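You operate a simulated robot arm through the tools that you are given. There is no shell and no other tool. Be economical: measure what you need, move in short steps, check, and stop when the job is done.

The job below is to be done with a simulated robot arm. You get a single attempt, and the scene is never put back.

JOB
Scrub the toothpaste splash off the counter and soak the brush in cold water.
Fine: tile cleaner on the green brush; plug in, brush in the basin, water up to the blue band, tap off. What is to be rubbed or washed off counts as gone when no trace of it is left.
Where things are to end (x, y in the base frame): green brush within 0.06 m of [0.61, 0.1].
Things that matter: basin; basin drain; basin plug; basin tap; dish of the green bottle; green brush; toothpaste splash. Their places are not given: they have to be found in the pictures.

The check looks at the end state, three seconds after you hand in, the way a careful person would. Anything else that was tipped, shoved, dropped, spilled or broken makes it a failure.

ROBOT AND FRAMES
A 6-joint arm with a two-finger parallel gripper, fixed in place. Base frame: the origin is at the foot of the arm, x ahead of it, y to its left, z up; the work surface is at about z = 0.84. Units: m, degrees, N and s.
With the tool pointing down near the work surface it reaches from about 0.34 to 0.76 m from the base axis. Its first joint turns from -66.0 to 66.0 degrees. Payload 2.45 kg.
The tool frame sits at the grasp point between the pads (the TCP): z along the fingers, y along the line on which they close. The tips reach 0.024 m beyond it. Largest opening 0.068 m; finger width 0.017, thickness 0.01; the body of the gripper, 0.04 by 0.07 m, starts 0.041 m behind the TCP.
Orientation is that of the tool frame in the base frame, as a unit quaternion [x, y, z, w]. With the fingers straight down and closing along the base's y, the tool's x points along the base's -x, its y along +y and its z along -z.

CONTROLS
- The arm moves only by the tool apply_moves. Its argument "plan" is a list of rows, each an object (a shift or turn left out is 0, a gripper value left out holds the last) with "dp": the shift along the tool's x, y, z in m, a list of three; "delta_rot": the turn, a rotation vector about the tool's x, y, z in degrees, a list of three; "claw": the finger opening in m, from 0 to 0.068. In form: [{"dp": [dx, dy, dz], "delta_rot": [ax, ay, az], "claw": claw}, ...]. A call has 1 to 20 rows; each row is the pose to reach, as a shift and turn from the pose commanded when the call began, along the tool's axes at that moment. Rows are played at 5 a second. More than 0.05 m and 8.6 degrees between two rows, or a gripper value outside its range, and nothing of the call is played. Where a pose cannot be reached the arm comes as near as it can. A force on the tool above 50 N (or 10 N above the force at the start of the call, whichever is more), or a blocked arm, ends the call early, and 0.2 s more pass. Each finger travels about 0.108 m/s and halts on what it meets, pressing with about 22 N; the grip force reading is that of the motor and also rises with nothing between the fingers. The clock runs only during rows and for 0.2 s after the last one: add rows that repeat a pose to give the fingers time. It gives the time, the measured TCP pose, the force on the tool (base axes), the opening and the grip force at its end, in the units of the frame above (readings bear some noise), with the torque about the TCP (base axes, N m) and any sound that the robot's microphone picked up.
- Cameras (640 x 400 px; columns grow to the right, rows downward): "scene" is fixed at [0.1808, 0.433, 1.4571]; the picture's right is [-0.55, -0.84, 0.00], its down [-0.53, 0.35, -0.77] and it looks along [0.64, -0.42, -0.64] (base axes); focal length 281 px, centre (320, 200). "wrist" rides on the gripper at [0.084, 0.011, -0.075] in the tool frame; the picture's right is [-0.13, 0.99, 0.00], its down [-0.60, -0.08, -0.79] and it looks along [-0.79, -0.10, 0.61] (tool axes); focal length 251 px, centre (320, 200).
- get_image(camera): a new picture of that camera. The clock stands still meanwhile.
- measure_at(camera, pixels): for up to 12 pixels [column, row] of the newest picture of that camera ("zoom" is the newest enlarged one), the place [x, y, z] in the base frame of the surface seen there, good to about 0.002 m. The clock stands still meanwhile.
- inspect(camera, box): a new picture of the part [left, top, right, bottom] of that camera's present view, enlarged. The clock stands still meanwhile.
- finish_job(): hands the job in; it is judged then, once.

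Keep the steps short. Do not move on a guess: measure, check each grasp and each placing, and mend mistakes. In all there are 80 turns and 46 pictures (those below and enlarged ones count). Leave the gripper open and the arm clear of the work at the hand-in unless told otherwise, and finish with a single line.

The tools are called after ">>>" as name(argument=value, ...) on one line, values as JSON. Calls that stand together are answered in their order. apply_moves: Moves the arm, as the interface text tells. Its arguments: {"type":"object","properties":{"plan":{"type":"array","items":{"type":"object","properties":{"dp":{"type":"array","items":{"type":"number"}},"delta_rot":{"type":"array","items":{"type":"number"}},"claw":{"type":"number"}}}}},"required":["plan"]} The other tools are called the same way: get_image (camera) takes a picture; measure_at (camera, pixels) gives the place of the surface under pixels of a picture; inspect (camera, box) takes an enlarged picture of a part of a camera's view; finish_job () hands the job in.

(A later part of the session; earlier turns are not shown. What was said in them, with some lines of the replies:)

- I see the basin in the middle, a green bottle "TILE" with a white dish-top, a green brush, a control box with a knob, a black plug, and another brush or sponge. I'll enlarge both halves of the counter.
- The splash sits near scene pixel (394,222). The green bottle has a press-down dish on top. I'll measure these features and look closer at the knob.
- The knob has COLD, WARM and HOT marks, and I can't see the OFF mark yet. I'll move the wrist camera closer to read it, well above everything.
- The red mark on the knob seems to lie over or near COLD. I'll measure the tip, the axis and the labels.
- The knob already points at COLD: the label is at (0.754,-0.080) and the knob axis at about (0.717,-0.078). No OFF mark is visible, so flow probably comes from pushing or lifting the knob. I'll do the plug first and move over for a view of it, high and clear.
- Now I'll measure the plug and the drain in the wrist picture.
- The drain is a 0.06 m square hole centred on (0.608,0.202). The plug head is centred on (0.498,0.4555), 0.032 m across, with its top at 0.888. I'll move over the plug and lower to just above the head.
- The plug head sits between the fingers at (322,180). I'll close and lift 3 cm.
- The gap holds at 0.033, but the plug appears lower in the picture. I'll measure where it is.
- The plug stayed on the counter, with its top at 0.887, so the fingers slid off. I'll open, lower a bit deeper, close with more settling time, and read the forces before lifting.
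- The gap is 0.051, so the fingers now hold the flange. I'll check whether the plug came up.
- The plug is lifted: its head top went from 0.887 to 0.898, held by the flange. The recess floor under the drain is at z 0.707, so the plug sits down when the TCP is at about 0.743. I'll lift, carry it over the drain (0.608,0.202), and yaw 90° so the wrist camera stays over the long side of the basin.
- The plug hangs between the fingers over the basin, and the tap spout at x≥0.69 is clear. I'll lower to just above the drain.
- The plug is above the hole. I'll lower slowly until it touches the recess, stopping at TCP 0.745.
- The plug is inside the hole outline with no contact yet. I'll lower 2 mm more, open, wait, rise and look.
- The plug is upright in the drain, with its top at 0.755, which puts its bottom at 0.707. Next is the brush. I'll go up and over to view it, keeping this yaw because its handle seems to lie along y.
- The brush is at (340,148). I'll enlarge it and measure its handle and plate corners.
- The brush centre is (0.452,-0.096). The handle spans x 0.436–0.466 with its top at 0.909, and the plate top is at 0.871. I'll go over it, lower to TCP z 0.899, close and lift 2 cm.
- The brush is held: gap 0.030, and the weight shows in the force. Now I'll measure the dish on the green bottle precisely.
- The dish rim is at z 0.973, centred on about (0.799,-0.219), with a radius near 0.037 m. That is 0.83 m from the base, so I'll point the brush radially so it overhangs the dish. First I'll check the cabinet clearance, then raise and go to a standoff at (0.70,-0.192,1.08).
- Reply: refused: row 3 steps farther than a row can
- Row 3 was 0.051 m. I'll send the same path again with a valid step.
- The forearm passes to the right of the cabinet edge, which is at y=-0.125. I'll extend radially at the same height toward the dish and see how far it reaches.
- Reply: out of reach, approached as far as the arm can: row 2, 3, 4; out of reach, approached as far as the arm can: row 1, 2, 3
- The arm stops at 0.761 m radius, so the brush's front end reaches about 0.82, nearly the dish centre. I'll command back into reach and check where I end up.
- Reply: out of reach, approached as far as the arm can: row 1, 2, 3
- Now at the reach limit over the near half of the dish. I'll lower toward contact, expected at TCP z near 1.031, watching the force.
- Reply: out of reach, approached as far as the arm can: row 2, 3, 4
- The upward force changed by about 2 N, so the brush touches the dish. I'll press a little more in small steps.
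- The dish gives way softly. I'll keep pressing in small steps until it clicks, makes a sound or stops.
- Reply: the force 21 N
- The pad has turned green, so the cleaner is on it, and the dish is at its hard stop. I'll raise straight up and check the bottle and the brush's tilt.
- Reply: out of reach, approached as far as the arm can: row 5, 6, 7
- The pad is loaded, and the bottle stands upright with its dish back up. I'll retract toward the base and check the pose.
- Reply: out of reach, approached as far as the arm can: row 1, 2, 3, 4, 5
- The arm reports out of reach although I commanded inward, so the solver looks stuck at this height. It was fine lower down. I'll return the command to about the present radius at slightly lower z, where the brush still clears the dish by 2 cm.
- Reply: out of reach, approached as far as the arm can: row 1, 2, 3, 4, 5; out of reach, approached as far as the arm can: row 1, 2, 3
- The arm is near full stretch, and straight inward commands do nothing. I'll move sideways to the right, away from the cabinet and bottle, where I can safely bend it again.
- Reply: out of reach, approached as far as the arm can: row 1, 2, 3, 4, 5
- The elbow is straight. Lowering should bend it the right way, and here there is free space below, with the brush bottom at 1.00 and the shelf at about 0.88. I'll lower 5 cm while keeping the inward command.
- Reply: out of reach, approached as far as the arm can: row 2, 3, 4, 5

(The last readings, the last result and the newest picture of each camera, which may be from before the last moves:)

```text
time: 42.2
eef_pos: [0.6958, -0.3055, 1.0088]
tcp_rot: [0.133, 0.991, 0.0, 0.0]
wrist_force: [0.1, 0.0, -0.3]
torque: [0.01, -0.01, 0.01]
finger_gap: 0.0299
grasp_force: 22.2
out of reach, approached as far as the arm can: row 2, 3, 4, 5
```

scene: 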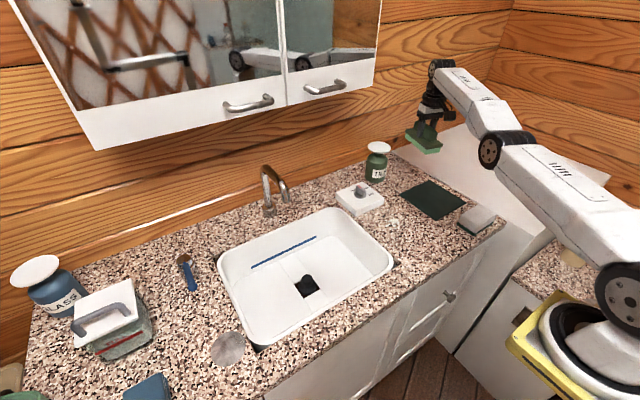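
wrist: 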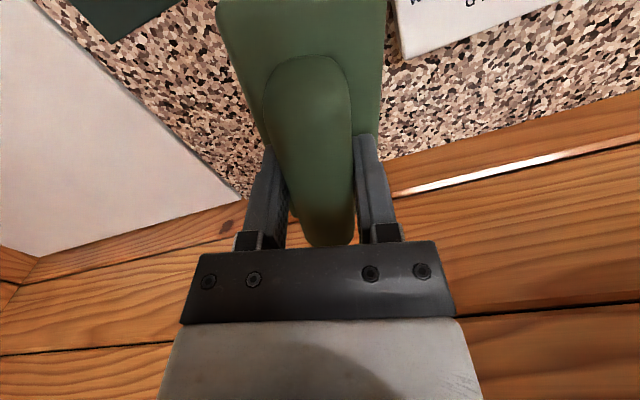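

>>> apply_moves(plan=[{"dp": [0, 0, 0.0]}])

>>> apply_moves(plan=[{"dp": [0, 0, -0.02]}, {"dp": [0, 0, -0.035]}, {"dp": [0, 0, -0.035]}])

>>> apply_moves(plan=[{"dp": [0, 0, 0.04]}, {"dp": [0, 0, 0.06]}, {"dp": [0, 0, 0.07]}, {"dp": [0, 0, 0.07]}])

```text
time: 42.6
eef_pos: [0.6954, -0.3041, 1.01]
tcp_rot: [0.133, 0.991, 0.0, -0.001]
wrist_force: [-0.1, 0.6, -0.9]
torque: [0.0, 0.01, 0.0]
finger_gap: 0.0299
grasp_force: 22.0
```

```text
time: 43.4
eef_pos: [0.6951, -0.3029, 1.0429]
tcp_rot: [0.133, 0.991, 0.0, 0.0]
wrist_force: [-0.3, 0.0, -1.0]
torque: [-0.05, 0.01, 0.0]
finger_gap: 0.0296
grasp_force: 22.1
```

```text
time: 44.4
eef_pos: [0.6969, -0.3046, 0.975]
tcp_rot: [0.134, 0.991, 0.001, -0.001]
wrist_force: [0.4, 0.2, -1.5]
torque: [0.0, -0.01, 0.0]
finger_gap: 0.0297
grasp_force: 22.0
```

Now the command follows the actual pose and vertical moves work. I'll try a small inward step.

>>> apply_moves(plan=[{"dp": [0.01, 0, 0]}, {"dp": [0.02, 0, 0]}, {"dp": [0.03, 0, 0]}, {"dp": [0.03, 0, 0]}])

```text
time: 45.4
eef_pos: [0.6963, -0.3052, 0.9748]
tcp_rot: [0.134, 0.991, -0.001, 0.0]
wrist_force: [-1.2, 0.2, -1.4]
torque: [-0.02, 0.02, 0.0]
finger_gap: 0.0298
grasp_force: 21.7
out of reach, approached as far as the arm can: row 1, 2, 3, 4
```

Inward alone is still refused. I'll measure the free height under the arm here, then try inward combined with down, and with tilt.

>>> measure_at(camera="scene", pixels=[[450, 165], [440, 175], [470, 185], [500, 190], [432, 198], [489, 150], [436, 70], [615, 285], [520, 140], [575, 190], [470, 90], [487, 105]])

>>> apply_moves(plan=[{"dp": [0.01, 0, -0.03]}, {"dp": [0.02, 0, -0.06]}, {"dp": [0.03, 0, -0.09]}, {"dp": [0.04, 0, -0.12]}, {"dp": [0.04, 0, -0.12]}])

```text
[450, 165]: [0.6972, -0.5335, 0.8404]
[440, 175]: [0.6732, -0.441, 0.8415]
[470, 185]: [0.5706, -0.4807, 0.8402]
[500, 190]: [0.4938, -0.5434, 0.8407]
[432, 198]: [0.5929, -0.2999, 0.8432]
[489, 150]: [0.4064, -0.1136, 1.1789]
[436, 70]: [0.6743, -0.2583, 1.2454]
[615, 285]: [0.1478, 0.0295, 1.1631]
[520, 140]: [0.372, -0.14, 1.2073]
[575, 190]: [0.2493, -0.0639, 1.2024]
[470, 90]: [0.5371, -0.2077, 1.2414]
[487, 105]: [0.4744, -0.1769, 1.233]
```

```text
time: 46.6
eef_pos: [0.685, -0.3063, 1.0902]
tcp_rot: [0.134, 0.991, 0.001, 0.0]
wrist_force: [-0.3, 0.9, -1.9]
torque: [0.0, -0.02, -0.01]
finger_gap: 0.0296
grasp_force: 21.6
out of reach, approached as far as the arm can: row 1, 2, 3, 4, 5
```

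The arm is straight: shoulder (0.15,0.03,1.17), elbow z about 1.19, wrist z about 1.24. The elbow probably bent the wrong way when I raised. There is only bare shelf at 0.84 beneath. I'll push outward to straighten, then go down and inward together so the elbow bends up.

>>> apply_moves(plan=[{"dp": [-0.03, 0, 0]}, {"dp": [-0.05, 0, 0]}, {"dp": [-0.05, 0, 0]}, {"dp": [-0.03, 0, 0.035]}, {"dp": [-0.005, 0, 0.07]}, {"dp": [0.02, 0, 0.105]}, {"dp": [0.045, 0, 0.135]}, {"dp": [0.07, 0, 0.14]}, {"dp": [0.07, 0, 0.14]}])

```text
time: 48.6
eef_pos: [0.6174, -0.2906, 0.9501]
tcp_rot: [0.133, 0.991, 0.0, 0.0]
wrist_force: [-0.4, -0.5, -0.9]
torque: [-0.02, 0.04, -0.02]
finger_gap: 0.0298
grasp_force: 21.8
out of reach, approached as far as the arm can: row 1, 2, 3, 4
```

The elbow is bending properly again. Next I'll measure the dark mat edges near the splash, and move over the splash at (0.581,-0.105) with the yaw squared up.

>>> apply_moves(plan=[{"dp": [0.021, 0.042, 0]}, {"dp": [0.042, 0.085, 0], "delta_rot": [0, 0, -5]}, {"dp": [0.063, 0.127, 0], "delta_rot": [0, 0, -10]}, {"dp": [0.0841, 0.1695, 0], "delta_rot": [0, 0, -15.3]}, {"dp": [0.0841, 0.1695, 0.0], "delta_rot": [0, 0, -15.3]}])

>>> measure_at(camera="scene", pixels=[[402, 195], [398, 196], [425, 181], [436, 219], [465, 201], [420, 200], [393, 222], [392, 228], [397, 218], [388, 224]])

```text
time: 49.8
eef_pos: [0.5796, -0.1058, 0.9492]
tcp_rot: [-0.001, 1.0, 0.001, 0.001]
wrist_force: [-0.3, -0.3, -0.8]
torque: [-0.03, 0.04, 0.0]
finger_gap: 0.0297
grasp_force: 21.8
```

```text
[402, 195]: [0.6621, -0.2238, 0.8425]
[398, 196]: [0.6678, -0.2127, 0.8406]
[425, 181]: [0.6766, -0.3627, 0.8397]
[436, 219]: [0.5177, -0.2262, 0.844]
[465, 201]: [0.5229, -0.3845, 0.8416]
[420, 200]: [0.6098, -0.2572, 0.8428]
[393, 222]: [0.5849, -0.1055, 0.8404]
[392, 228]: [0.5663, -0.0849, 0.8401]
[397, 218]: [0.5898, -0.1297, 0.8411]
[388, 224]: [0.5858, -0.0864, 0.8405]
```

The mat starts at y=-0.215, so it is clear of the strokes. I'll lower until the pad touches the counter.

>>> apply_moves(plan=[{"dp": [0, 0, 0.025]}, {"dp": [0, 0, 0.042]}, {"dp": [0, 0, 0.048]}, {"dp": [0, 0, 0.05]}, {"dp": [0, 0, 0.05]}])

>>> apply_moves(plan=[{"dp": [0, 0, 0.001]}, {"dp": [0, 0, 0.002]}, {"dp": [0, 0, 0.003]}, {"dp": [0, 0, 0.003]}])

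```text
time: 51.0
eef_pos: [0.5805, -0.1056, 0.9012]
tcp_rot: [0.0, 1.0, 0.0, -0.001]
wrist_force: [-0.6, -0.9, -1.0]
torque: [-0.01, 0.02, 0.02]
finger_gap: 0.0299
grasp_force: 22.0
```

```text
time: 52.0
eef_pos: [0.5811, -0.1064, 0.8978]
tcp_rot: [0.0, 1.0, 0.001, 0.0]
wrist_force: [-1.9, 0.1, 2.4]
torque: [0.01, -0.09, 0.05]
finger_gap: 0.03
grasp_force: 21.8
```

Contact at about 3.5 N. I'll press a little more and stroke back and forth in y, ±0.035.

>>> apply_moves(plan=[{"dp": [0, 0, 0.001]}, {"dp": [0, 0.018, 0.001]}, {"dp": [0, 0.035, 0.001]}, {"dp": [0, 0.018, 0.001]}, {"dp": [0, 0, 0.001]}, {"dp": [0, -0.018, 0.001]}, {"dp": [0, -0.035, 0.001]}, {"dp": [0, -0.018, 0.001]}, {"dp": [0, 0, 0.001]}, {"dp": [-0.008, 0.018, 0.001]}, {"dp": [-0.008, 0.035, 0.001]}, {"dp": [-0.008, 0.018, 0.001]}, {"dp": [-0.008, 0, 0.001]}, {"dp": [-0.008, -0.018, 0.001]}, {"dp": [-0.008, -0.035, 0.001]}, {"dp": [0, -0.018, 0.001]}, {"dp": [0.008, 0, 0.001]}, {"dp": [0.008, 0.018, 0.001]}, {"dp": [0.004, 0.01, 0.001]}, {"dp": [0, 0, 0.001]}])

>>> apply_moves(plan=[{"dp": [0, 0.018, 0]}, {"dp": [0, 0.035, 0]}, {"dp": [0, 0.018, 0]}, {"dp": [0, 0, 0]}, {"dp": [0, -0.018, 0]}, {"dp": [0, -0.035, 0]}, {"dp": [0, -0.018, 0]}, {"dp": [0, 0, 0]}, {"dp": [0, 0.018, 0]}, {"dp": [0, 0.035, 0]}, {"dp": [0, 0.018, 0]}, {"dp": [0, 0, 0]}, {"dp": [0, -0.018, 0]}, {"dp": [0, -0.035, 0]}, {"dp": [0, -0.018, 0]}, {"dp": [0, 0, 0]}, {"dp": [0, 0, -0.03]}, {"dp": [0.03, 0, -0.07]}, {"dp": [0.06, 0, -0.1]}, {"dp": [0.06, 0, -0.1]}])

>>> inspect(camera="scene", box=[340, 170, 460, 260])

```text
time: 56.2
eef_pos: [0.5819, -0.1025, 0.896]
tcp_rot: [-0.001, 1.0, 0.001, -0.001]
wrist_force: [-9.4, 27.0, 32.8]
torque: [0.61, 0.63, -0.44]
finger_gap: 0.0297
grasp_force: 22.8
```

```text
time: 60.4
eef_pos: [0.5184, -0.1085, 0.9945]
tcp_rot: [0.0, 1.0, 0.0, 0.0]
wrist_force: [-0.2, 0.0, -0.7]
torque: [-0.01, 0.03, -0.01]
finger_gap: 0.0298
grasp_force: 22.0
```

```text
4.44 times, centred on (400, 215) of scene
```

zoom: 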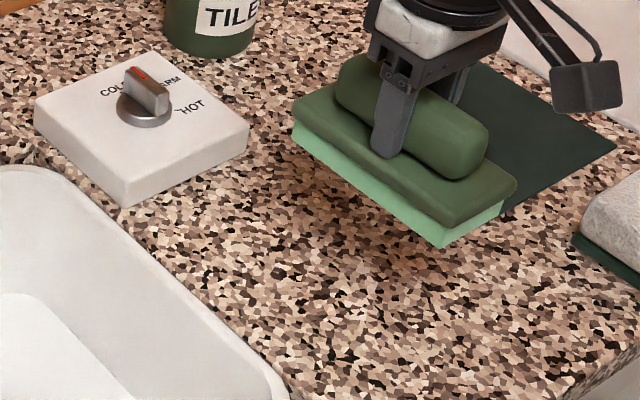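

No splash is visible where it was, near zoom (290,231). I'll verify more closely later. Next I'll measure the basin floor on the right side for setting the brush down.

>>> measure_at(camera="scene", pixels=[[330, 262], [340, 258], [350, 254], [358, 250], [366, 246], [375, 243], [330, 245], [345, 270], [340, 280], [325, 240], [320, 300], [352, 265]])

>>> get_image(camera="wrist")

```text
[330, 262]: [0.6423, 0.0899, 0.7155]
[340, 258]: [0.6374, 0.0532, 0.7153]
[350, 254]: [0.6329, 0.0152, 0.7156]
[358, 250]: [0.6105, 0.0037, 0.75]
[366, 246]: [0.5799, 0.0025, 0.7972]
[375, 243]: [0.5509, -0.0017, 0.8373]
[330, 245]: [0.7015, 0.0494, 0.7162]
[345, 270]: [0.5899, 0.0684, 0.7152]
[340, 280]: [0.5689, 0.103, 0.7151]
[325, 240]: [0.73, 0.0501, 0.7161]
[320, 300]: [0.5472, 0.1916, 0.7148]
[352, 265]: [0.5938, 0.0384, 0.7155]
```

```text
12 pictures are left
```

wrist: 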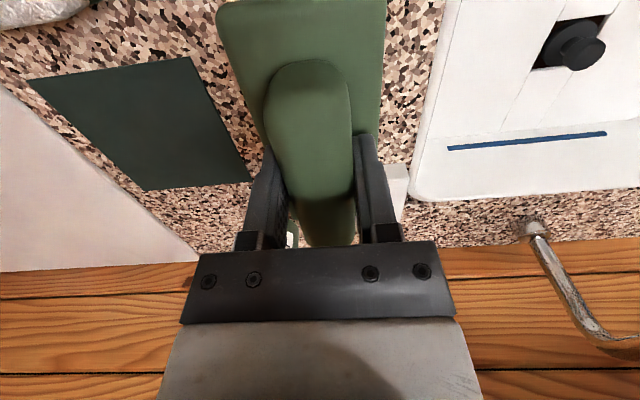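

The floor is flat (z 0.715) for y 0.01–0.2. I'll carry the brush over (0.61,0.09), yawing 90° so it lies along y.

>>> apply_moves(plan=[{"dp": [-0.008, 0.018, 0], "delta_rot": [0, 0, 8.2]}, {"dp": [-0.016, 0.036, 0], "delta_rot": [0, 0, 16.4]}, {"dp": [-0.024, 0.053, 0], "delta_rot": [0, 0, 24.6]}, {"dp": [-0.032, 0.071, 0], "delta_rot": [0, 0, 32.8]}, {"dp": [-0.04, 0.089, 0], "delta_rot": [0, 0, 41]}, {"dp": [-0.048, 0.107, 0], "delta_rot": [0, 0, 49.2]}, {"dp": [-0.056, 0.125, 0], "delta_rot": [0, 0, 57.4]}, {"dp": [-0.064, 0.143, 0], "delta_rot": [0, 0, 65.6]}, {"dp": [-0.072, 0.16, 0], "delta_rot": [0, 0, 73.8]}, {"dp": [-0.08, 0.178, 0], "delta_rot": [0, 0, 82]}, {"dp": [-0.089, 0.196, 0], "delta_rot": [0, 0, 90]}, {"dp": [-0.089, 0.196, 0], "delta_rot": [0, 0, 90]}])

>>> apply_moves(plan=[{"dp": [0, 0, 0.035]}, {"dp": [0, 0, 0.07]}, {"dp": [0, 0, 0.105]}, {"dp": [0, 0, 0.14]}, {"dp": [0, 0, 0.17]}, {"dp": [0, 0, 0.19]}, {"dp": [0, 0, 0.205]}, {"dp": [0, 0, 0.205]}])

>>> get_image(camera="scene")

```text
time: 63.0
eef_pos: [0.6101, 0.0898, 0.9955]
tcp_rot: [0.707, 0.707, 0.0, -0.001]
wrist_force: [-0.3, -0.6, -1.2]
torque: [0.01, 0.0, -0.02]
finger_gap: 0.0299
grasp_force: 22.4
```

```text
time: 64.8
eef_pos: [0.6102, 0.0919, 0.7919]
tcp_rot: [0.707, 0.708, 0.0, 0.0]
wrist_force: [-0.2, 0.1, -1.7]
torque: [0.01, 0.01, 0.0]
finger_gap: 0.0296
grasp_force: 22.1
```

```text
11 pictures are left
```

scene: 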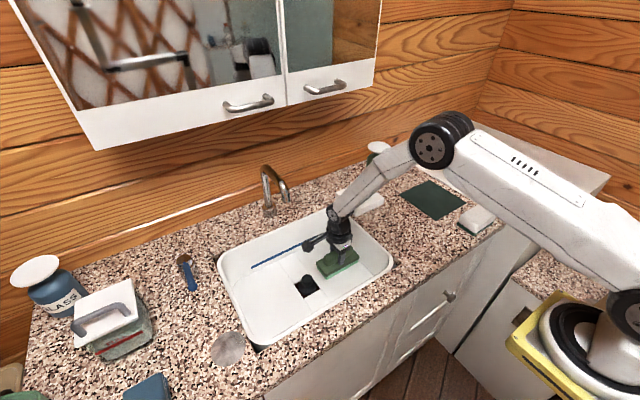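

The brush hangs about 1.8 cm above the floor, clear of the plug. I'll lower to touch, release and rise.

>>> apply_moves(plan=[{"dp": [0, 0, 0.008]}, {"dp": [0, 0, 0.014]}, {"dp": [0, 0, 0.017]}, {"dp": [0, 0, 0.018]}])

>>> apply_moves(plan=[{"claw": 0.045}, {"claw": 0.06}, {"claw": 0.06}, {"dp": [0, 0, -0.03], "claw": 0.06}, {"dp": [0, 0, -0.07], "claw": 0.06}, {"dp": [0, 0, -0.11], "claw": 0.06}, {"dp": [0, 0, -0.15], "claw": 0.06}, {"dp": [0, 0, -0.19], "claw": 0.06}, {"dp": [0, 0, -0.22], "claw": 0.06}, {"dp": [0, 0, -0.22], "claw": 0.06}])

>>> get_image(camera="wrist")

```text
time: 65.8
eef_pos: [0.6116, 0.0905, 0.7727]
tcp_rot: [0.707, 0.707, 0.0, 0.0]
wrist_force: [-0.9, 0.0, -0.7]
torque: [0.03, 0.02, -0.02]
finger_gap: 0.03
grasp_force: 22.2
```

```text
time: 68.0
eef_pos: [0.6116, 0.0904, 0.9949]
tcp_rot: [0.707, 0.708, 0.001, 0.0]
wrist_force: [-0.2, 0.5, 0.2]
torque: [-0.01, 0.02, 0.01]
finger_gap: 0.0601
grasp_force: 0.1
```

```text
10 pictures are left
```

wrist: 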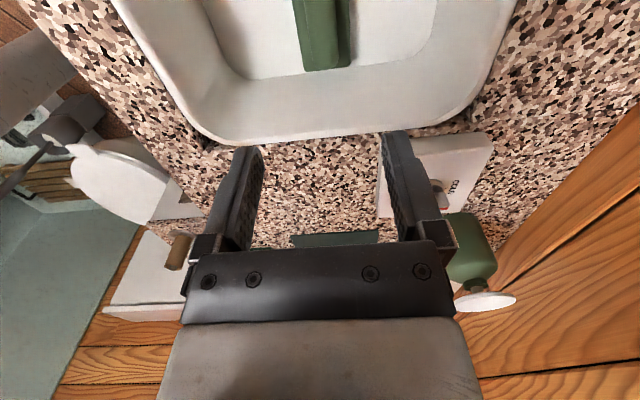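

The brush lies in the basin at about (0.611,0.091). Now the tap knob: its bar lies along x, centred on (0.717,-0.079) with top z 0.900. I'll go above it with the fingers closing along y.

>>> apply_moves(plan=[{"dp": [-0.015, 0.01, 0], "delta_rot": [0, 0, -8.2]}, {"dp": [-0.03, 0.019, 0], "delta_rot": [0, 0, -16.4]}, {"dp": [-0.046, 0.029, 0], "delta_rot": [0, 0, -24.6]}, {"dp": [-0.061, 0.039, 0], "delta_rot": [0, 0, -32.8]}, {"dp": [-0.076, 0.048, 0], "delta_rot": [0, 0, -41]}, {"dp": [-0.092, 0.058, 0], "delta_rot": [0, 0, -49.2]}, {"dp": [-0.107, 0.067, 0], "delta_rot": [0, 0, -57.4]}, {"dp": [-0.122, 0.077, 0], "delta_rot": [0, 0, -65.6]}, {"dp": [-0.138, 0.087, 0], "delta_rot": [0, 0, -73.8]}, {"dp": [-0.153, 0.096, 0], "delta_rot": [0, 0, -82]}, {"dp": [-0.169, 0.1065, 0], "delta_rot": [0, 0, -90]}, {"dp": [-0.169, 0.1065, 0.03], "delta_rot": [0, 0, -90], "claw": 0.05}, {"dp": [-0.169, 0.1065, 0.05], "delta_rot": [0, 0, -90], "claw": 0.05}, {"dp": [-0.169, 0.1065, 0.05], "delta_rot": [0, 0, -90], "claw": 0.05}])

>>> get_image(camera="wrist")

```text
time: 71.0
eef_pos: [0.7186, -0.0803, 0.9456]
tcp_rot: [0.0, 1.0, 0.0, 0.001]
wrist_force: [0.3, 0.0, 0.4]
torque: [-0.03, -0.02, 0.01]
finger_gap: 0.0501
grasp_force: 0.0
```

```text
9 pictures are left
```

wrist: 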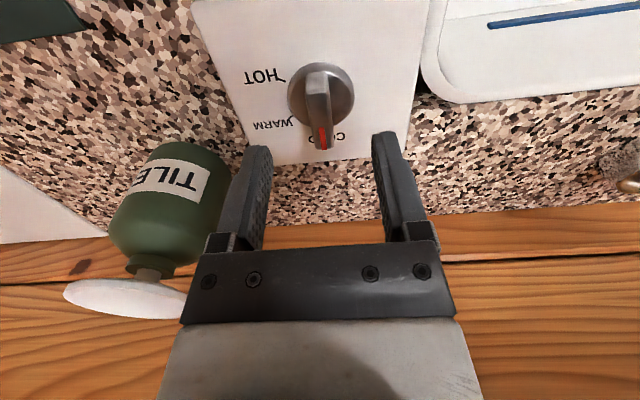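

The knob is centred between the fingers at (320,100), with its mark at COLD. I'll lower to TCP z about 0.906, close on the bar, and first try lifting 3 mm to feel whether it is a lift control.

>>> apply_moves(plan=[{"dp": [0, 0, 0.02]}, {"dp": [0, 0, 0.034]}, {"dp": [0, 0, 0.039]}, {"dp": [0, 0, 0.039]}, {"dp": [0, 0, 0.039], "claw": 0.004}, {"dp": [0, 0, 0.039], "claw": 0.004}, {"dp": [0, 0, 0.039], "claw": 0.004}, {"dp": [0, 0, 0.039], "claw": 0.004}])

>>> apply_moves(plan=[{"dp": [0, 0, -0.001]}, {"dp": [0, 0, -0.002]}, {"dp": [0, 0, -0.003]}, {"dp": [0, 0, -0.003]}])

```text
time: 72.8
eef_pos: [0.717, -0.0795, 0.9049]
tcp_rot: [0.0, 1.0, -0.001, 0.0]
wrist_force: [1.0, -1.2, -3.0]
torque: [-0.01, -0.47, -0.04]
finger_gap: 0.0123
grasp_force: 33.1
```

```text
time: 73.8
eef_pos: [0.7164, -0.0799, 0.9069]
tcp_rot: [0.0, 1.0, 0.0, -0.003]
wrist_force: [8.4, -10.2, -25.9]
torque: [-0.11, -0.16, -0.04]
finger_gap: 0.0124
grasp_force: 32.8
```

Lifting is resisted by 26 N, so it is no lift control. I'll go back and press down in small steps instead.

>>> apply_moves(plan=[{"dp": [0, 0, 0.002]}, {"dp": [0, 0, 0.003]}, {"dp": [0, 0, 0.004]}, {"dp": [0, 0, 0.005]}, {"dp": [0, 0, 0.005]}])

>>> inspect(camera="scene", box=[220, 160, 400, 310])

```text
time: 75.0
eef_pos: [0.7171, -0.0792, 0.9055]
tcp_rot: [0.0, 1.0, 0.0, 0.0]
wrist_force: [-26.2, -8.9, 31.7]
torque: [-0.19, 0.8, -0.01]
finger_gap: 0.0123
grasp_force: 32.6
```

```text
2.67 times, centred on (310, 235) of scene
```

zoom: 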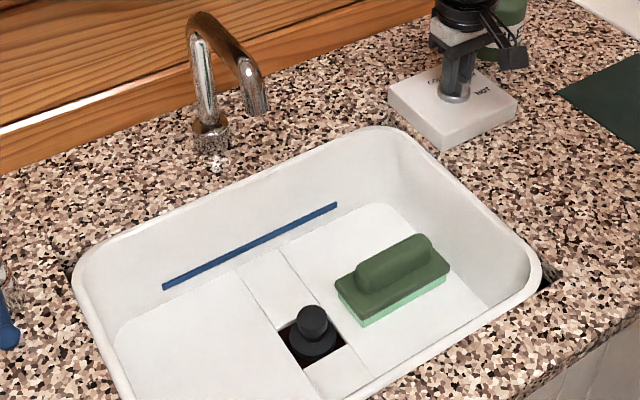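

Lift and press are both rigid, so the knob only turns. I'll relax the vertical force and try turning counter-clockwise (away from WARM) in small steps, watching the torque.

>>> apply_moves(plan=[{"dp": [0, 0, -0.002]}, {"dp": [0, 0, -0.002], "delta_rot": [0, 0, -4]}, {"dp": [0, 0, -0.002], "delta_rot": [0, 0, -8]}, {"dp": [0, 0, -0.002], "delta_rot": [0, 0, -12]}, {"dp": [0, 0, -0.002], "delta_rot": [0, 0, -12]}])

```text
time: 76.2
eef_pos: [0.7165, -0.0807, 0.9055]
tcp_rot: [-0.104, 0.995, -0.001, 0.001]
wrist_force: [-6.0, -15.2, 15.6]
torque: [-0.16, -0.07, -0.98]
finger_gap: 0.0157
grasp_force: 35.1
```

Counter-clockwise is an end stop: torque -0.98, and the fingers twist around the bar. So the knob is at the closed end. I'll return and turn clockwise a little, listening for water.

>>> apply_moves(plan=[{"delta_rot": [0, 0, 6]}, {"delta_rot": [0, 0, 12]}, {"delta_rot": [0, 0, 16]}, {"delta_rot": [0, 0, 20]}, {"delta_rot": [0, 0, 20]}])

```text
time: 77.4
eef_pos: [0.7186, -0.0793, 0.906]
tcp_rot: [0.07, 0.998, 0.0, 0.003]
wrist_force: [6.2, -15.5, 13.7]
torque: [-0.35, -0.98, -0.03]
finger_gap: 0.0124
grasp_force: 32.4
```

It turns freely that way (8° with no torque). I'll continue to about 25° and check for water.

>>> apply_moves(plan=[{"delta_rot": [0, 0, 6]}, {"delta_rot": [0, 0, 12]}, {"delta_rot": [0, 0, 17]}, {"delta_rot": [0, 0, 17]}])

>>> inspect(camera="scene", box=[220, 160, 400, 310])

```text
time: 78.4
eef_pos: [0.718, -0.0791, 0.9062]
tcp_rot: [0.217, 0.976, 0.001, 0.002]
wrist_force: [17.0, -17.3, 10.5]
torque: [-0.06, 0.46, -0.03]
finger_gap: 0.0122
grasp_force: 32.9
```

```text
2.67 times, centred on (310, 235) of scene
```

zoom: 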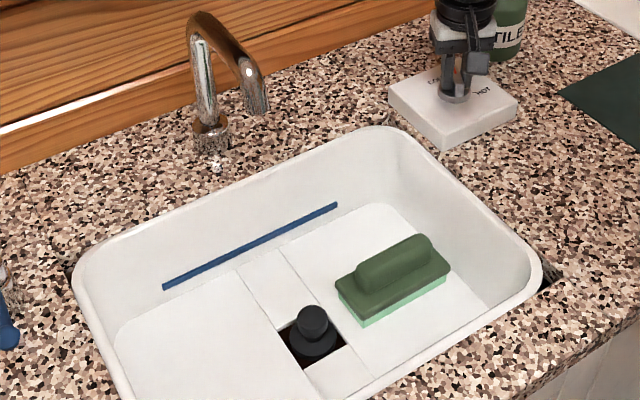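

At 25° there is still no water. I'll go on in steps to about 35° and read the sound.

>>> apply_moves(plan=[{"delta_rot": [0, 0, 5]}, {"delta_rot": [0, 0, 10]}, {"delta_rot": [0, 0, 10]}, {"delta_rot": [0, 0, 10]}])

```text
time: 79.4
eef_pos: [0.7193, -0.079, 0.9054]
tcp_rot: [0.302, 0.953, 0.0, 0.002]
wrist_force: [11.4, -9.9, 10.8]
torque: [-0.72, -0.62, -0.01]
finger_gap: 0.0121
grasp_force: 32.8
```

>>> inspect(camera="scene", box=[250, 150, 390, 240])

```text
4.44 times, centred on (320, 195) of scene
```

zoom: 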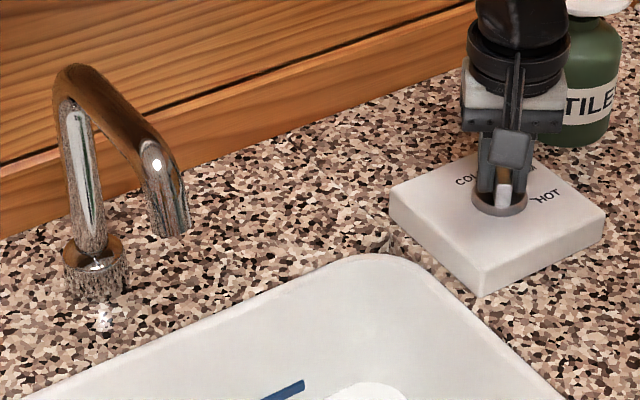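

Still no water at 35°. I'll enlarge the plate closely to read the COLD tick now that the bar has moved off it.

>>> inspect(camera="scene", box=[345, 182, 377, 202])

```text
16.00 times, centred on (361, 192) of scene
```

zoom: 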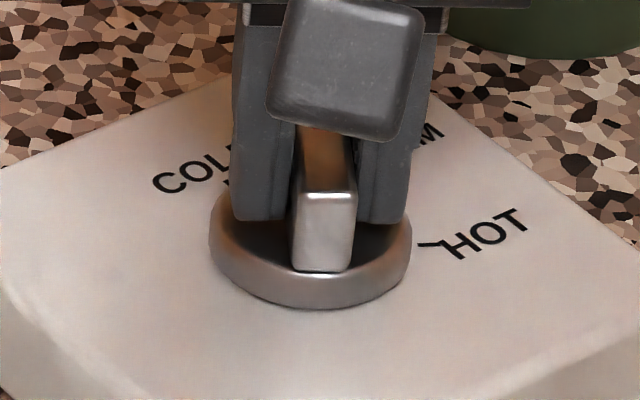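

A tick shows beside COLD at zoom (228,184). I'll measure it.

>>> measure_at(camera="zoom", pixels=[[228, 184], [226, 188], [230, 180], [160, 185], [222, 165], [420, 243], [440, 245], [310, 305], [210, 240], [412, 240]])

```text
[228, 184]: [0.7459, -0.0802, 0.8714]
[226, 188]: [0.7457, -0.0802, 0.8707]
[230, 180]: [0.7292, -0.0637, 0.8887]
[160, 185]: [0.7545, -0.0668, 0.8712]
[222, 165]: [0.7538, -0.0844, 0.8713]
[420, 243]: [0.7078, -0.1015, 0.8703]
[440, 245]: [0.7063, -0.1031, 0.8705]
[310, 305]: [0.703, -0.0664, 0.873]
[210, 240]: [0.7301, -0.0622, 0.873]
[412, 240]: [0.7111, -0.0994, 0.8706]
```

COLD's tick is at about -2°, exactly where the knob began, so turning only picks the temperature. I'll check whether the knob height has changed from the lift and press attempts.

>>> measure_at(camera="zoom", pixels=[[325, 188], [330, 200], [322, 175], [225, 240], [395, 235], [380, 260], [260, 262], [325, 250]])

>>> apply_moves(plan=[{"delta_rot": [0, 0, -8]}, {"delta_rot": [0, 0, -16]}, {"delta_rot": [0, 0, -24]}, {"delta_rot": [0, 0, -32]}, {"delta_rot": [0, 0, -35.3]}, {"delta_rot": [0, 0, -35.3]}])

```text
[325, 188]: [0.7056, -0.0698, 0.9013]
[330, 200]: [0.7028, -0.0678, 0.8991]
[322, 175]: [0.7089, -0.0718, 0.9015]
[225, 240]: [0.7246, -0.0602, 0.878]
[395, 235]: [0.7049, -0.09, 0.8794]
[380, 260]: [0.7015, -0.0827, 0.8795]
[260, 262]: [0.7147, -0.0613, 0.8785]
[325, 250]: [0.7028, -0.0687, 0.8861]
```

```text
time: 80.8
eef_pos: [0.7181, -0.0798, 0.9065]
tcp_rot: [-0.004, 1.0, 0.0, 0.001]
wrist_force: [13.5, -18.2, 12.5]
torque: [-0.24, 0.51, -0.29]
finger_gap: 0.0124
grasp_force: 33.0
```

The knob is back at COLD and unchanged in height. In the first lift it gave about 2 mm, so I'll now pull further, up to 8 mm, watching force and sound.

>>> apply_moves(plan=[{"dp": [0, 0, -0.002]}, {"dp": [0, 0, -0.004]}, {"dp": [0, 0, -0.006]}, {"dp": [0, 0, -0.008]}, {"dp": [0, 0, -0.008]}])

```text
time: 82.0
eef_pos: [0.7167, -0.0794, 0.9089]
tcp_rot: [-0.003, 1.0, 0.0, -0.005]
wrist_force: [7.1, -18.1, -25.0]
torque: [-0.54, -0.19, -0.31]
finger_gap: 0.0124
grasp_force: 32.5
```

Pulling just meets 25 N of resistance, so it isn't a pull. I'll release, rise, close the fingers and press straight down on top of the knob.

>>> apply_moves(plan=[{"claw": 0.03}, {"claw": 0.04}, {"dp": [0, 0, -0.02], "claw": 0.04}, {"dp": [0, 0, -0.035], "claw": 0.04}, {"dp": [0, 0, -0.035], "claw": 0.0}, {"dp": [0, 0, -0.035], "claw": 0.0}, {"dp": [0, 0, -0.035], "claw": 0.0}, {"dp": [0, 0, -0.022], "claw": 0.0}, {"dp": [0, 0, -0.018], "claw": 0.0}, {"dp": [0, 0, -0.018], "claw": 0.0}])

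>>> apply_moves(plan=[{"dp": [0, 0, 0.002]}, {"dp": [0, 0, 0.004]}, {"dp": [0, 0, 0.006]}, {"dp": [0, 0, 0.008]}, {"dp": [0, 0, 0.01]}, {"dp": [0, 0, 0.01]}])

```text
time: 84.2
eef_pos: [0.7174, -0.0788, 0.9313]
tcp_rot: [-0.002, 1.0, 0.0, 0.0]
wrist_force: [0.7, -1.3, -0.2]
torque: [-0.03, 0.0, -0.02]
finger_gap: 0.0
grasp_force: 22.0
```

```text
time: 85.6
eef_pos: [0.7187, -0.0802, 0.9254]
tcp_rot: [-0.003, 1.0, 0.0, 0.003]
wrist_force: [-13.1, 3.9, 34.0]
torque: [0.08, 0.59, 0.02]
finger_gap: 0.0
grasp_force: 21.4
```

The knob top is rigid at 34 N too, so knob motion only picks the temperature. On the spout I noticed a bright dot near its end, which may be a sensor or touch point. I'll back off upward and enlarge the spout.

>>> apply_moves(plan=[{"dp": [0, 0, -0.02]}, {"dp": [0, 0, -0.06]}, {"dp": [0.03, 0, -0.08]}, {"dp": [0.07, 0, -0.08]}, {"dp": [0.07, 0, -0.08]}])

>>> inspect(camera="scene", box=[252, 160, 308, 220])

```text
time: 86.8
eef_pos: [0.6447, -0.0792, 0.9996]
tcp_rot: [-0.002, 1.0, -0.001, 0.001]
wrist_force: [0.1, -0.3, -0.2]
torque: [0.0, 0.03, -0.01]
finger_gap: 0.0001
grasp_force: 21.8
```

```text
6.67 times, centred on (280, 190) of scene
```

zoom: 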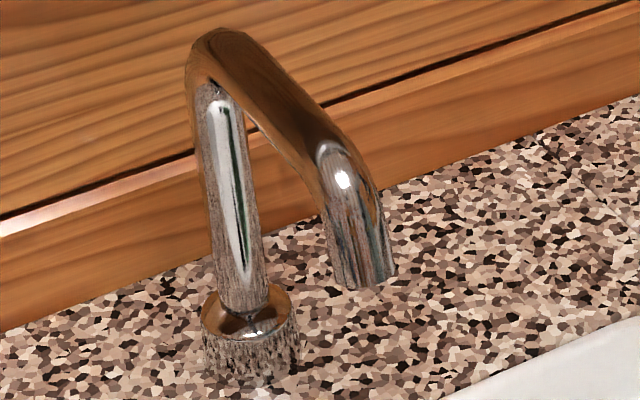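

The dot was only a highlight. Left of the basin, at scene (187,272), there is a bronze base with a blue handle, which may be the tap's lever. I'll enlarge it.

>>> inspect(camera="scene", box=[165, 245, 215, 300])

>>> measure_at(camera="zoom", pixels=[[320, 200], [300, 120], [290, 100], [340, 240], [360, 320], [300, 150], [320, 280], [250, 110], [360, 110], [350, 340], [280, 160], [300, 80]])

```text
7.27 times, centred on (190, 272) of scene
```

zoom: 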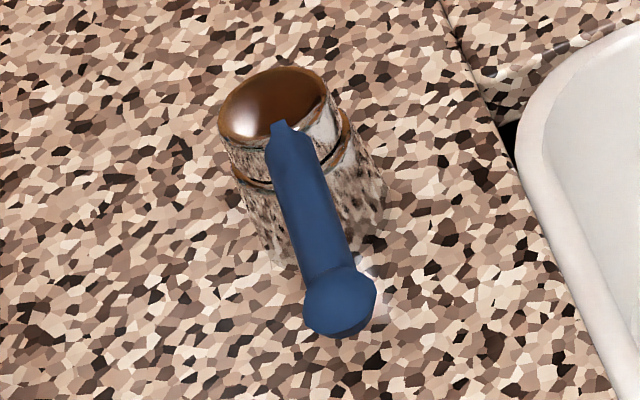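

```text
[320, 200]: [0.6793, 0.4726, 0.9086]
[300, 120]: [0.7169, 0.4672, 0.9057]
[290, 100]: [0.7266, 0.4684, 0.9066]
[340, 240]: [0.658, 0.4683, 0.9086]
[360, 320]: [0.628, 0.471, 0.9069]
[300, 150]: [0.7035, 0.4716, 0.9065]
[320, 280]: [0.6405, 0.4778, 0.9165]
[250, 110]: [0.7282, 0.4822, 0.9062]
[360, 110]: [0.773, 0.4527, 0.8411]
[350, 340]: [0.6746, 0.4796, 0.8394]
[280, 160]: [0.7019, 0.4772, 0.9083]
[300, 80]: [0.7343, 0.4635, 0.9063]
```

It is a chrome valve post with a blue lever pointing toward me. The valve axis is near (0.727,0.472), and the lever end near (0.63,0.473) at z about 0.91. This must be the cold tap lever. I'll measure its end more closely.

>>> measure_at(camera="zoom", pixels=[[308, 300], [373, 290], [340, 290], [340, 312], [340, 328], [318, 322], [370, 308], [290, 215], [335, 215], [225, 115], [325, 95], [355, 150]])

```text
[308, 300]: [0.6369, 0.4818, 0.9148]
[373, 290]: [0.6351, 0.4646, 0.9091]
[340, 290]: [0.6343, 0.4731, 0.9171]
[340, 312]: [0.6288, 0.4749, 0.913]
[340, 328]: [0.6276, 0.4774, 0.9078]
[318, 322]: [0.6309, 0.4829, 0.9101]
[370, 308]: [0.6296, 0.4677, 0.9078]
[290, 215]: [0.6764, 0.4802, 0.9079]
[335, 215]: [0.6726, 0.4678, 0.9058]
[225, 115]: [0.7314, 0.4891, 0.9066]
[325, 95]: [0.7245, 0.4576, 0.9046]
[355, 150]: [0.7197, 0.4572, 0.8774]
```

The lever's ball end is at (0.637,0.473,0.907), and the valve axis at (0.728,0.473). It's at the edge of reach, so I'll tilt the fingers 22° outward and use an open fork around the ball. First I'll check where the tank stands, to stay clear.

>>> measure_at(camera="scene", pixels=[[130, 285], [142, 310], [150, 340], [100, 320], [145, 322], [40, 265], [250, 268], [300, 245], [315, 238], [260, 250]])

>>> apply_moves(plan=[{"dp": [0.01, 0.045, -0.005], "claw": 0.05}, {"dp": [0.02, 0.09, -0.01]}, {"dp": [0.03, 0.135, -0.015]}, {"dp": [0.04, 0.18, -0.02]}, {"dp": [0.05, 0.225, -0.02]}, {"dp": [0.06, 0.27, -0.02]}, {"dp": [0.07, 0.315, -0.02]}, {"dp": [0.08, 0.36, -0.02]}, {"dp": [0.09, 0.405, -0.02]}, {"dp": [0.1, 0.45, -0.02]}, {"dp": [0.1, 0.495, -0.02], "delta_rot": [0, -4, 0]}, {"dp": [0.1, 0.53, -0.02], "delta_rot": [0, -10, 0]}, {"dp": [0.1, 0.552, -0.02], "delta_rot": [0, -16, 0]}, {"dp": [0.1, 0.552, -0.02], "delta_rot": [0, -22, 0]}, {"dp": [0.1, 0.552, -0.02], "delta_rot": [0, -22, 0]}])

```text
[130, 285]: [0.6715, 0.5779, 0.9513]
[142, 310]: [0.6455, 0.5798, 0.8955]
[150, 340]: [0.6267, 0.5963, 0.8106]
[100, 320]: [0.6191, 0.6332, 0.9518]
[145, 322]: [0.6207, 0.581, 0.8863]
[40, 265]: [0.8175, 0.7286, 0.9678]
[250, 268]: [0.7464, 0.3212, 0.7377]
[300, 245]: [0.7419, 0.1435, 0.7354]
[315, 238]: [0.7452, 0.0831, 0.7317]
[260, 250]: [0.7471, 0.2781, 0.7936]
```

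```text
time: 90.0
eef_pos: [0.5445, 0.4734, 1.0208]
tcp_rot: [-0.003, 0.982, 0.001, 0.191]
wrist_force: [0.1, 0.6, 0.8]
torque: [0.02, -0.01, 0.02]
finger_gap: 0.05
grasp_force: 0.0
```

The tank starts at y=0.578, so swinging toward -y is the free direction. I'll move over the ball and lower the open fork around it.

>>> apply_moves(plan=[{"dp": [-0.025, 0, 0.021]}, {"dp": [-0.05, 0, 0.042]}, {"dp": [-0.0745, 0, 0.0625]}, {"dp": [-0.067, 0, 0.081]}, {"dp": [-0.059, 0, 0.1]}, {"dp": [-0.051, 0, 0.12]}, {"dp": [-0.0441, 0, 0.1376]}, {"dp": [-0.0441, 0, 0.1376]}])

```text
time: 91.8
eef_pos: [0.635, 0.4706, 0.91]
tcp_rot: [-0.003, 0.982, 0.0, 0.19]
wrist_force: [0.3, 0.1, 0.5]
torque: [0.0, 0.04, -0.01]
finger_gap: 0.05
grasp_force: 0.2
out of reach, approached as far as the arm can: row 7, 8
```

I'm in position around the ball but at the stretch limit. I'll tilt 8° more so the wrist comes inward and the elbow isn't straight.

>>> apply_moves(plan=[{"delta_rot": [0, -4, 0]}, {"delta_rot": [0, -8, 0]}, {"delta_rot": [0, -8, 0]}])

```text
time: 92.6
eef_pos: [0.6356, 0.4722, 0.9128]
tcp_rot: [-0.002, 0.965, 0.005, 0.262]
wrist_force: [-2.4, -2.5, -7.7]
torque: [0.17, -0.48, 0.08]
finger_gap: 0.0501
grasp_force: 0.0
out of reach, approached as far as the arm can: row 1, 2
```

>>> apply_moves(plan=[{"dp": [0, 0, 0]}, {"dp": [0, 0, 0]}])

```text
time: 93.2
eef_pos: [0.6337, 0.4695, 0.9104]
tcp_rot: [-0.003, 0.966, 0.001, 0.259]
wrist_force: [-0.5, -0.5, 0.0]
torque: [-0.02, 0.0, -0.05]
finger_gap: 0.0501
grasp_force: 0.2
```

Settled and reachable. I'll push the lever toward -y by about 15° and read force and sound.

>>> apply_moves(plan=[{"dp": [0, -0.012, 0]}, {"dp": [-0.001, -0.02, 0.001]}, {"dp": [-0.003, -0.028, 0.002]}, {"dp": [-0.004, -0.0355, 0.0025]}, {"dp": [-0.004, -0.0355, 0.0025]}])

```text
time: 94.4
eef_pos: [0.6397, 0.4343, 0.9107]
tcp_rot: [-0.002, 0.966, 0.001, 0.259]
wrist_force: [-0.3, -0.3, 0.3]
torque: [0.01, 0.0, 0.01]
finger_gap: 0.0499
grasp_force: 0.1
```

No resistance and no sound yet. I'll continue to about 35°.

>>> apply_moves(plan=[{"dp": [-0.004, -0.01, 0.002]}, {"dp": [-0.008, -0.02, 0.005]}, {"dp": [-0.012, -0.028, 0.007]}, {"dp": [-0.012, -0.028, 0.007]}])

>>> get_image(camera="scene")

```text
time: 95.4
eef_pos: [0.6518, 0.4057, 0.9088]
tcp_rot: [-0.002, 0.966, 0.001, 0.259]
wrist_force: [-0.1, -0.9, 0.0]
torque: [-0.04, -0.01, 0.0]
finger_gap: 0.0502
grasp_force: 0.1
```

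```text
2 pictures are left
```

scene: 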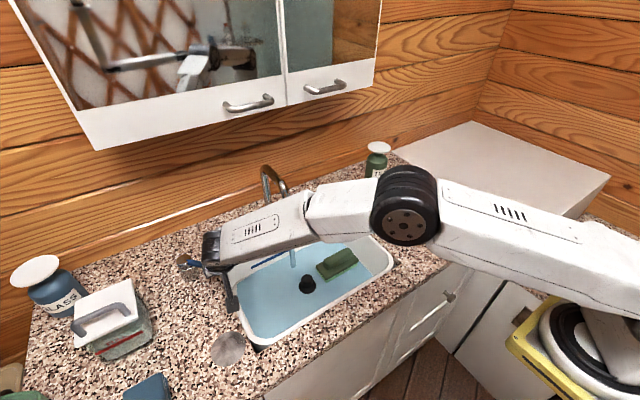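

Water runs (stream at (293,258)), and the basin is filling. I'll measure the water level and the band at once, with the clock standing still.

>>> measure_at(camera="scene", pixels=[[270, 295], [290, 310], [265, 310], [330, 290], [255, 285], [280, 275], [265, 262], [280, 256], [270, 270], [186, 262], [200, 266], [258, 267]])

```text
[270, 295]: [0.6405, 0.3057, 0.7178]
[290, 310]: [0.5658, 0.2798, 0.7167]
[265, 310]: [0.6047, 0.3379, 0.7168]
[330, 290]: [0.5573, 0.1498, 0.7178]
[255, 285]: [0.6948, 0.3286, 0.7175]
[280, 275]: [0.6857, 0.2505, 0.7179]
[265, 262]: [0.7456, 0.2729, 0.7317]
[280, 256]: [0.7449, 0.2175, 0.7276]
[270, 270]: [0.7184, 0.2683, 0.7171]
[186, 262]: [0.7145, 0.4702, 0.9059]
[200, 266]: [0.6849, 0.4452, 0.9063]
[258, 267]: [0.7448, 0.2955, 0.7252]
```

The level is 0.7175 against a floor of 0.715 and a band at about 0.737. I'll sample the band's height on the wall, hold the lever here for 2 s more, then take a picture and measure for the fill rate.

>>> measure_at(camera="scene", pixels=[[262, 258], [262, 260], [262, 262], [262, 264], [262, 266], [262, 268], [275, 252], [275, 254], [275, 256], [275, 258], [275, 260], [275, 262]])

>>> apply_moves(plan=[{"dp": [0, 0, 0]}, {"dp": [0, 0, 0]}, {"dp": [0, 0, 0]}, {"dp": [0, 0, 0]}, {"dp": [0, 0, 0]}, {"dp": [0, 0, 0]}, {"dp": [0, 0, 0]}, {"dp": [0, 0, 0]}, {"dp": [0, 0, 0]}])

>>> inspect(camera="scene", box=[220, 220, 400, 340])

>>> measure_at(camera="zoom", pixels=[[250, 250], [350, 250], [200, 300], [400, 300], [300, 300], [250, 330], [420, 280], [330, 200]])

```text
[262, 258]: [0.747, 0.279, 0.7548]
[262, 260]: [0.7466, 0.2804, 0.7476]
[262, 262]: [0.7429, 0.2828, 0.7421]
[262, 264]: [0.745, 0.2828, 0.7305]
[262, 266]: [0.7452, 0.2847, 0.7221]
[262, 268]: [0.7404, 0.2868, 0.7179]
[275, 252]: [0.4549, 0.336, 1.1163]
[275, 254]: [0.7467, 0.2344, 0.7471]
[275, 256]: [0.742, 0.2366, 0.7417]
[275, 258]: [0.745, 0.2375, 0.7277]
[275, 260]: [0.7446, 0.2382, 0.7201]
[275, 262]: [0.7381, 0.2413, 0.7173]
```

```text
time: 97.4
eef_pos: [0.6529, 0.4052, 0.9086]
tcp_rot: [-0.003, 0.966, 0.001, 0.259]
wrist_force: [-0.6, -0.3, -0.1]
torque: [0.01, -0.01, -0.01]
finger_gap: 0.0502
grasp_force: 0.1
```

```text
3.33 times, centred on (310, 280) of scene
```

zoom: 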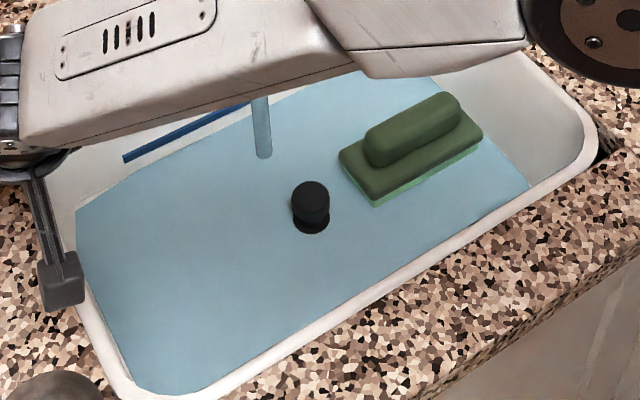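

```text
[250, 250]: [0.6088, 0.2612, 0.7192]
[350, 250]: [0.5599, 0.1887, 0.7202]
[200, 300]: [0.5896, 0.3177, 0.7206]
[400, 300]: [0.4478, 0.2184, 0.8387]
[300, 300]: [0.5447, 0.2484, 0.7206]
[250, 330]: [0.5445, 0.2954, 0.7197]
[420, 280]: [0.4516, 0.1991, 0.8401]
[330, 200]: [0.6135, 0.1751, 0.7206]
```

The level rose from 0.7174 to 0.7202 in 2.0 s, about 0.0014 m/s. The band face spans roughly 0.735–0.745, so I'll aim for 0.739–0.740, about 13 s more. I'll hold for 8.4 s and check whether measuring follows live.

>>> apply_moves(plan=[{"dp": [0, 0, 0]}, {"dp": [0, 0, 0]}, {"dp": [0, 0, 0]}, {"dp": [0, 0, 0]}, {"dp": [0, 0, 0]}, {"dp": [0, 0, 0]}, {"dp": [0, 0, 0]}, {"dp": [0, 0, 0]}, {"dp": [0, 0, 0]}, {"dp": [0, 0, 0]}, {"dp": [0, 0, 0]}, {"dp": [0, 0, 0]}, {"dp": [0, 0, 0]}, {"dp": [0, 0, 0]}, {"dp": [0, 0, 0]}, {"dp": [0, 0, 0]}, {"dp": [0, 0, 0]}, {"dp": [0, 0, 0]}, {"dp": [0, 0, 0]}, {"dp": [0, 0, 0]}])

>>> apply_moves(plan=[{"dp": [0, 0, 0]}, {"dp": [0, 0, 0]}, {"dp": [0, 0, 0]}, {"dp": [0, 0, 0]}, {"dp": [0, 0, 0]}, {"dp": [0, 0, 0]}, {"dp": [0, 0, 0]}, {"dp": [0, 0, 0]}, {"dp": [0, 0, 0]}, {"dp": [0, 0, 0]}, {"dp": [0, 0, 0]}, {"dp": [0, 0, 0]}, {"dp": [0, 0, 0]}, {"dp": [0, 0, 0]}, {"dp": [0, 0, 0]}, {"dp": [0, 0, 0]}, {"dp": [0, 0, 0]}, {"dp": [0, 0, 0]}, {"dp": [0, 0, 0]}, {"dp": [0, 0, 0]}])

>>> measure_at(camera="zoom", pixels=[[250, 250], [350, 250], [200, 300], [300, 300], [250, 330], [330, 200], [130, 155], [180, 135], [220, 115], [150, 147]])

```text
time: 101.6
eef_pos: [0.6528, 0.4058, 0.9101]
tcp_rot: [-0.003, 0.966, 0.001, 0.259]
wrist_force: [0.6, 0.6, -1.0]
torque: [-0.01, -0.01, -0.01]
finger_gap: 0.0496
grasp_force: 0.0
```

```text
time: 105.8
eef_pos: [0.653, 0.4042, 0.9089]
tcp_rot: [-0.003, 0.966, 0.001, 0.258]
wrist_force: [-0.3, -0.3, 0.2]
torque: [-0.02, 0.0, 0.01]
finger_gap: 0.0499
grasp_force: 0.1
```

```text
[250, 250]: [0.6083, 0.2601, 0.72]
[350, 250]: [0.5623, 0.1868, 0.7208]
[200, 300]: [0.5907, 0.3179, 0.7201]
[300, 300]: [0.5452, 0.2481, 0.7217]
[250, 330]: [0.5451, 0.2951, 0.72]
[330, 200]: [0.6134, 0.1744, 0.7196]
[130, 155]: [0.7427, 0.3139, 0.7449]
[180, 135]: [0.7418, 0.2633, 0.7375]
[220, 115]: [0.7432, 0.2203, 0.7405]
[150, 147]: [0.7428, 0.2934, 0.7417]
```

Measuring uses the stored picture, and the band is confirmed at 0.7375–0.745. By the rate, the level is about 0.7325 now, so I'll hold 4.2 s more and then swing the lever back to its original place.

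>>> apply_moves(plan=[{"dp": [0, 0, 0]}, {"dp": [0, 0, 0]}, {"dp": [0, 0, 0]}, {"dp": [0, 0, 0]}, {"dp": [0, 0, 0]}, {"dp": [0, 0, 0]}, {"dp": [0, 0, 0]}, {"dp": [0, 0, 0]}, {"dp": [0, 0, 0]}, {"dp": [0, 0, 0]}, {"dp": [0, 0, 0]}, {"dp": [0, 0, 0]}, {"dp": [0, 0, 0]}, {"dp": [0, 0, 0]}, {"dp": [0, 0, 0]}, {"dp": [0, 0, 0]}, {"dp": [0, 0, 0]}, {"dp": [0, 0, 0]}, {"dp": [0, 0, 0]}, {"dp": [0, 0, 0]}])

>>> apply_moves(plan=[{"dp": [0, 0.03, 0]}, {"dp": [0.0095, 0.051, -0.0055]}, {"dp": [0.0135, 0.0695, -0.008]}, {"dp": [0.0145, 0.0837, -0.0083]}, {"dp": [0.0145, 0.0837, -0.0083]}])

```text
time: 110.0
eef_pos: [0.6525, 0.4046, 0.9091]
tcp_rot: [-0.003, 0.966, 0.001, 0.259]
wrist_force: [0.4, -0.3, -0.1]
torque: [-0.02, 0.01, 0.03]
finger_gap: 0.05
grasp_force: 0.1
```

```text
time: 111.2
eef_pos: [0.635, 0.4891, 0.9096]
tcp_rot: [-0.004, 0.966, 0.001, 0.258]
wrist_force: [-0.2, -0.1, 0.0]
torque: [0.0, -0.01, 0.01]
finger_gap: 0.0498
grasp_force: 0.1
```

The lever is back at its starting place, with the ball's edge at y 0.464 as before. I'll nudge 1.5 mm further to feel for the stop.

>>> apply_moves(plan=[{"dp": [0, 0.0008, 0]}, {"dp": [0, 0.0015, 0]}, {"dp": [0, 0.0015, 0]}])

```text
time: 112.0
eef_pos: [0.6337, 0.4907, 0.9106]
tcp_rot: [-0.002, 0.966, 0.0, 0.259]
wrist_force: [0.1, 0.1, -0.5]
torque: [0.01, 0.02, 0.0]
finger_gap: 0.0501
grasp_force: 0.0
```

No resistance and no extra travel needed. I'll retract along the fingers, move the arm away to the right, and take the last picture over lever, basin and splash spot.

>>> apply_moves(plan=[{"dp": [0, -0.016, 0]}, {"dp": [0, -0.016, -0.04]}, {"dp": [0, -0.016, -0.08]}, {"dp": [0, -0.016, -0.12]}, {"dp": [0, -0.016, -0.12]}])

>>> apply_moves(plan=[{"dp": [0.01, -0.02, -0.015], "delta_rot": [0, 4, 0]}, {"dp": [0.02, -0.05, -0.03], "delta_rot": [0, 8, 0]}, {"dp": [0.03, -0.085, -0.045], "delta_rot": [0, 12, 0]}, {"dp": [0.04, -0.12, -0.06], "delta_rot": [0, 16, 0]}, {"dp": [0.05, -0.155, -0.075], "delta_rot": [0, 20, 0]}, {"dp": [0.0616, -0.19, -0.0933], "delta_rot": [0, 25, 0]}, {"dp": [0.0616, -0.235, -0.0933], "delta_rot": [0, 30, 0]}, {"dp": [0.0616, -0.28, -0.0933], "delta_rot": [0, 30, 0]}, {"dp": [0.0616, -0.325, -0.0933], "delta_rot": [0, 30, 0]}, {"dp": [0.0616, -0.37, -0.0933], "delta_rot": [0, 30, 0]}, {"dp": [0.0616, -0.415, -0.0933], "delta_rot": [0, 30, 0]}, {"dp": [0.0616, -0.46, -0.0933], "delta_rot": [0, 30, 0]}, {"dp": [0.0616, -0.505, -0.0933], "delta_rot": [0, 30, 0]}, {"dp": [0.0616, -0.55, -0.0933], "delta_rot": [0, 30, 0]}, {"dp": [0.0616, -0.595, -0.0933], "delta_rot": [0, 30, 0]}, {"dp": [0.0616, -0.64, -0.0933], "delta_rot": [0, 30, 0]}, {"dp": [0.0616, -0.68, -0.0933], "delta_rot": [0, 30, 0]}, {"dp": [0.0616, -0.68, -0.0933], "delta_rot": [0, 30, 0]}])

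>>> inspect(camera="scene", box=[165, 160, 415, 340])

```text
time: 113.2
eef_pos: [0.609, 0.5179, 1.0144]
tcp_rot: [-0.003, 0.966, 0.001, 0.258]
wrist_force: [-0.9, -0.5, 0.1]
torque: [-0.02, 0.0, 0.0]
finger_gap: 0.0499
grasp_force: 0.0
out of reach, approached as far as the arm can: row 1, 2, 3, 4, 5
```

```text
time: 117.0
eef_pos: [0.5133, -0.1683, 1.0666]
tcp_rot: [-0.003, 1.0, 0.0, 0.0]
wrist_force: [-0.3, -0.1, -0.5]
torque: [0.02, -0.02, -0.02]
finger_gap: 0.0501
grasp_force: 0.0
out of reach, approached as far as the arm can: row 1, 2
```

```text
2.22 times, centred on (290, 250) of scene
```

zoom: 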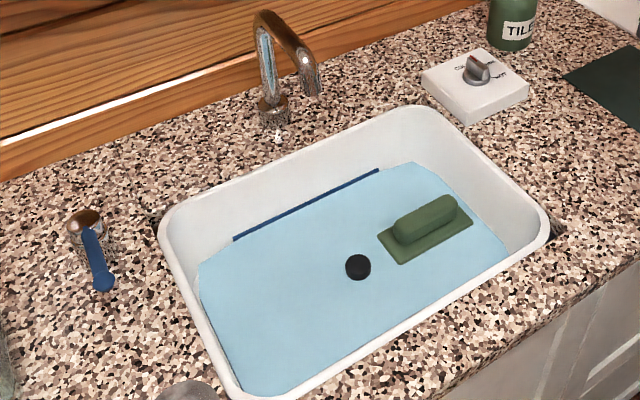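

No stream is visible, and the water touches the band. The retraction drifted in y, so I'll measure the lever end, the water level, the band and the brush.

>>> measure_at(camera="zoom", pixels=[[104, 280], [95, 250], [86, 220], [250, 300], [300, 350], [330, 230], [270, 270], [440, 310], [300, 212], [340, 194], [430, 212], [358, 266]])

>>> measure_at(camera="zoom", pixels=[[240, 320], [320, 310], [280, 330], [400, 190], [300, 208], [300, 210], [300, 214], [300, 216], [380, 240], [472, 222], [405, 262], [480, 62]])

```text
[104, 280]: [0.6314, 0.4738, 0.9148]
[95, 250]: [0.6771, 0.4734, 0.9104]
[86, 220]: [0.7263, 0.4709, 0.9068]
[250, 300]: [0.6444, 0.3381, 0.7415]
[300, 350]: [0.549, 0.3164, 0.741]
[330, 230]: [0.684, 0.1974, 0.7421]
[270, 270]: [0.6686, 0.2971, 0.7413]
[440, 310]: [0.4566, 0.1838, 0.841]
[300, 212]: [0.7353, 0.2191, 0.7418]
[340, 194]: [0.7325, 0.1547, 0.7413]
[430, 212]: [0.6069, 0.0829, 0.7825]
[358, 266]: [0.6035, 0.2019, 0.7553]
```

```text
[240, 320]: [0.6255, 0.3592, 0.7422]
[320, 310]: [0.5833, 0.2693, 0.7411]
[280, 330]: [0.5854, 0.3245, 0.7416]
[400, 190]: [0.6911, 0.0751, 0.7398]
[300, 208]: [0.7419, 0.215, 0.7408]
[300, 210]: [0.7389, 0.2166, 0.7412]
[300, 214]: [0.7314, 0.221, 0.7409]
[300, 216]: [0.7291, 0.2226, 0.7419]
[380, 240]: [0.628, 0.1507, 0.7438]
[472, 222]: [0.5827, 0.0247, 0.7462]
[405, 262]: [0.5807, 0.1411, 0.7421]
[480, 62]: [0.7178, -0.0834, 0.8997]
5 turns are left
```

The water is at 0.741, inside the blue band (0.7375–0.745). The lever is back at y 0.474 with no stream, the plug is in, and the brush is at about (0.61,0.09). The splash spot looks clean, the knob is on COLD, and the arm is clear with the gripper open. I'll hand in.

>>> finish_job()

```text
The job is handed in.
```

The job is handed in: the splash looks scrubbed off with tile cleaner, and the green brush is soaking at about (0.61, 0.09) with the plug in, cold water at the blue band and the tap off.
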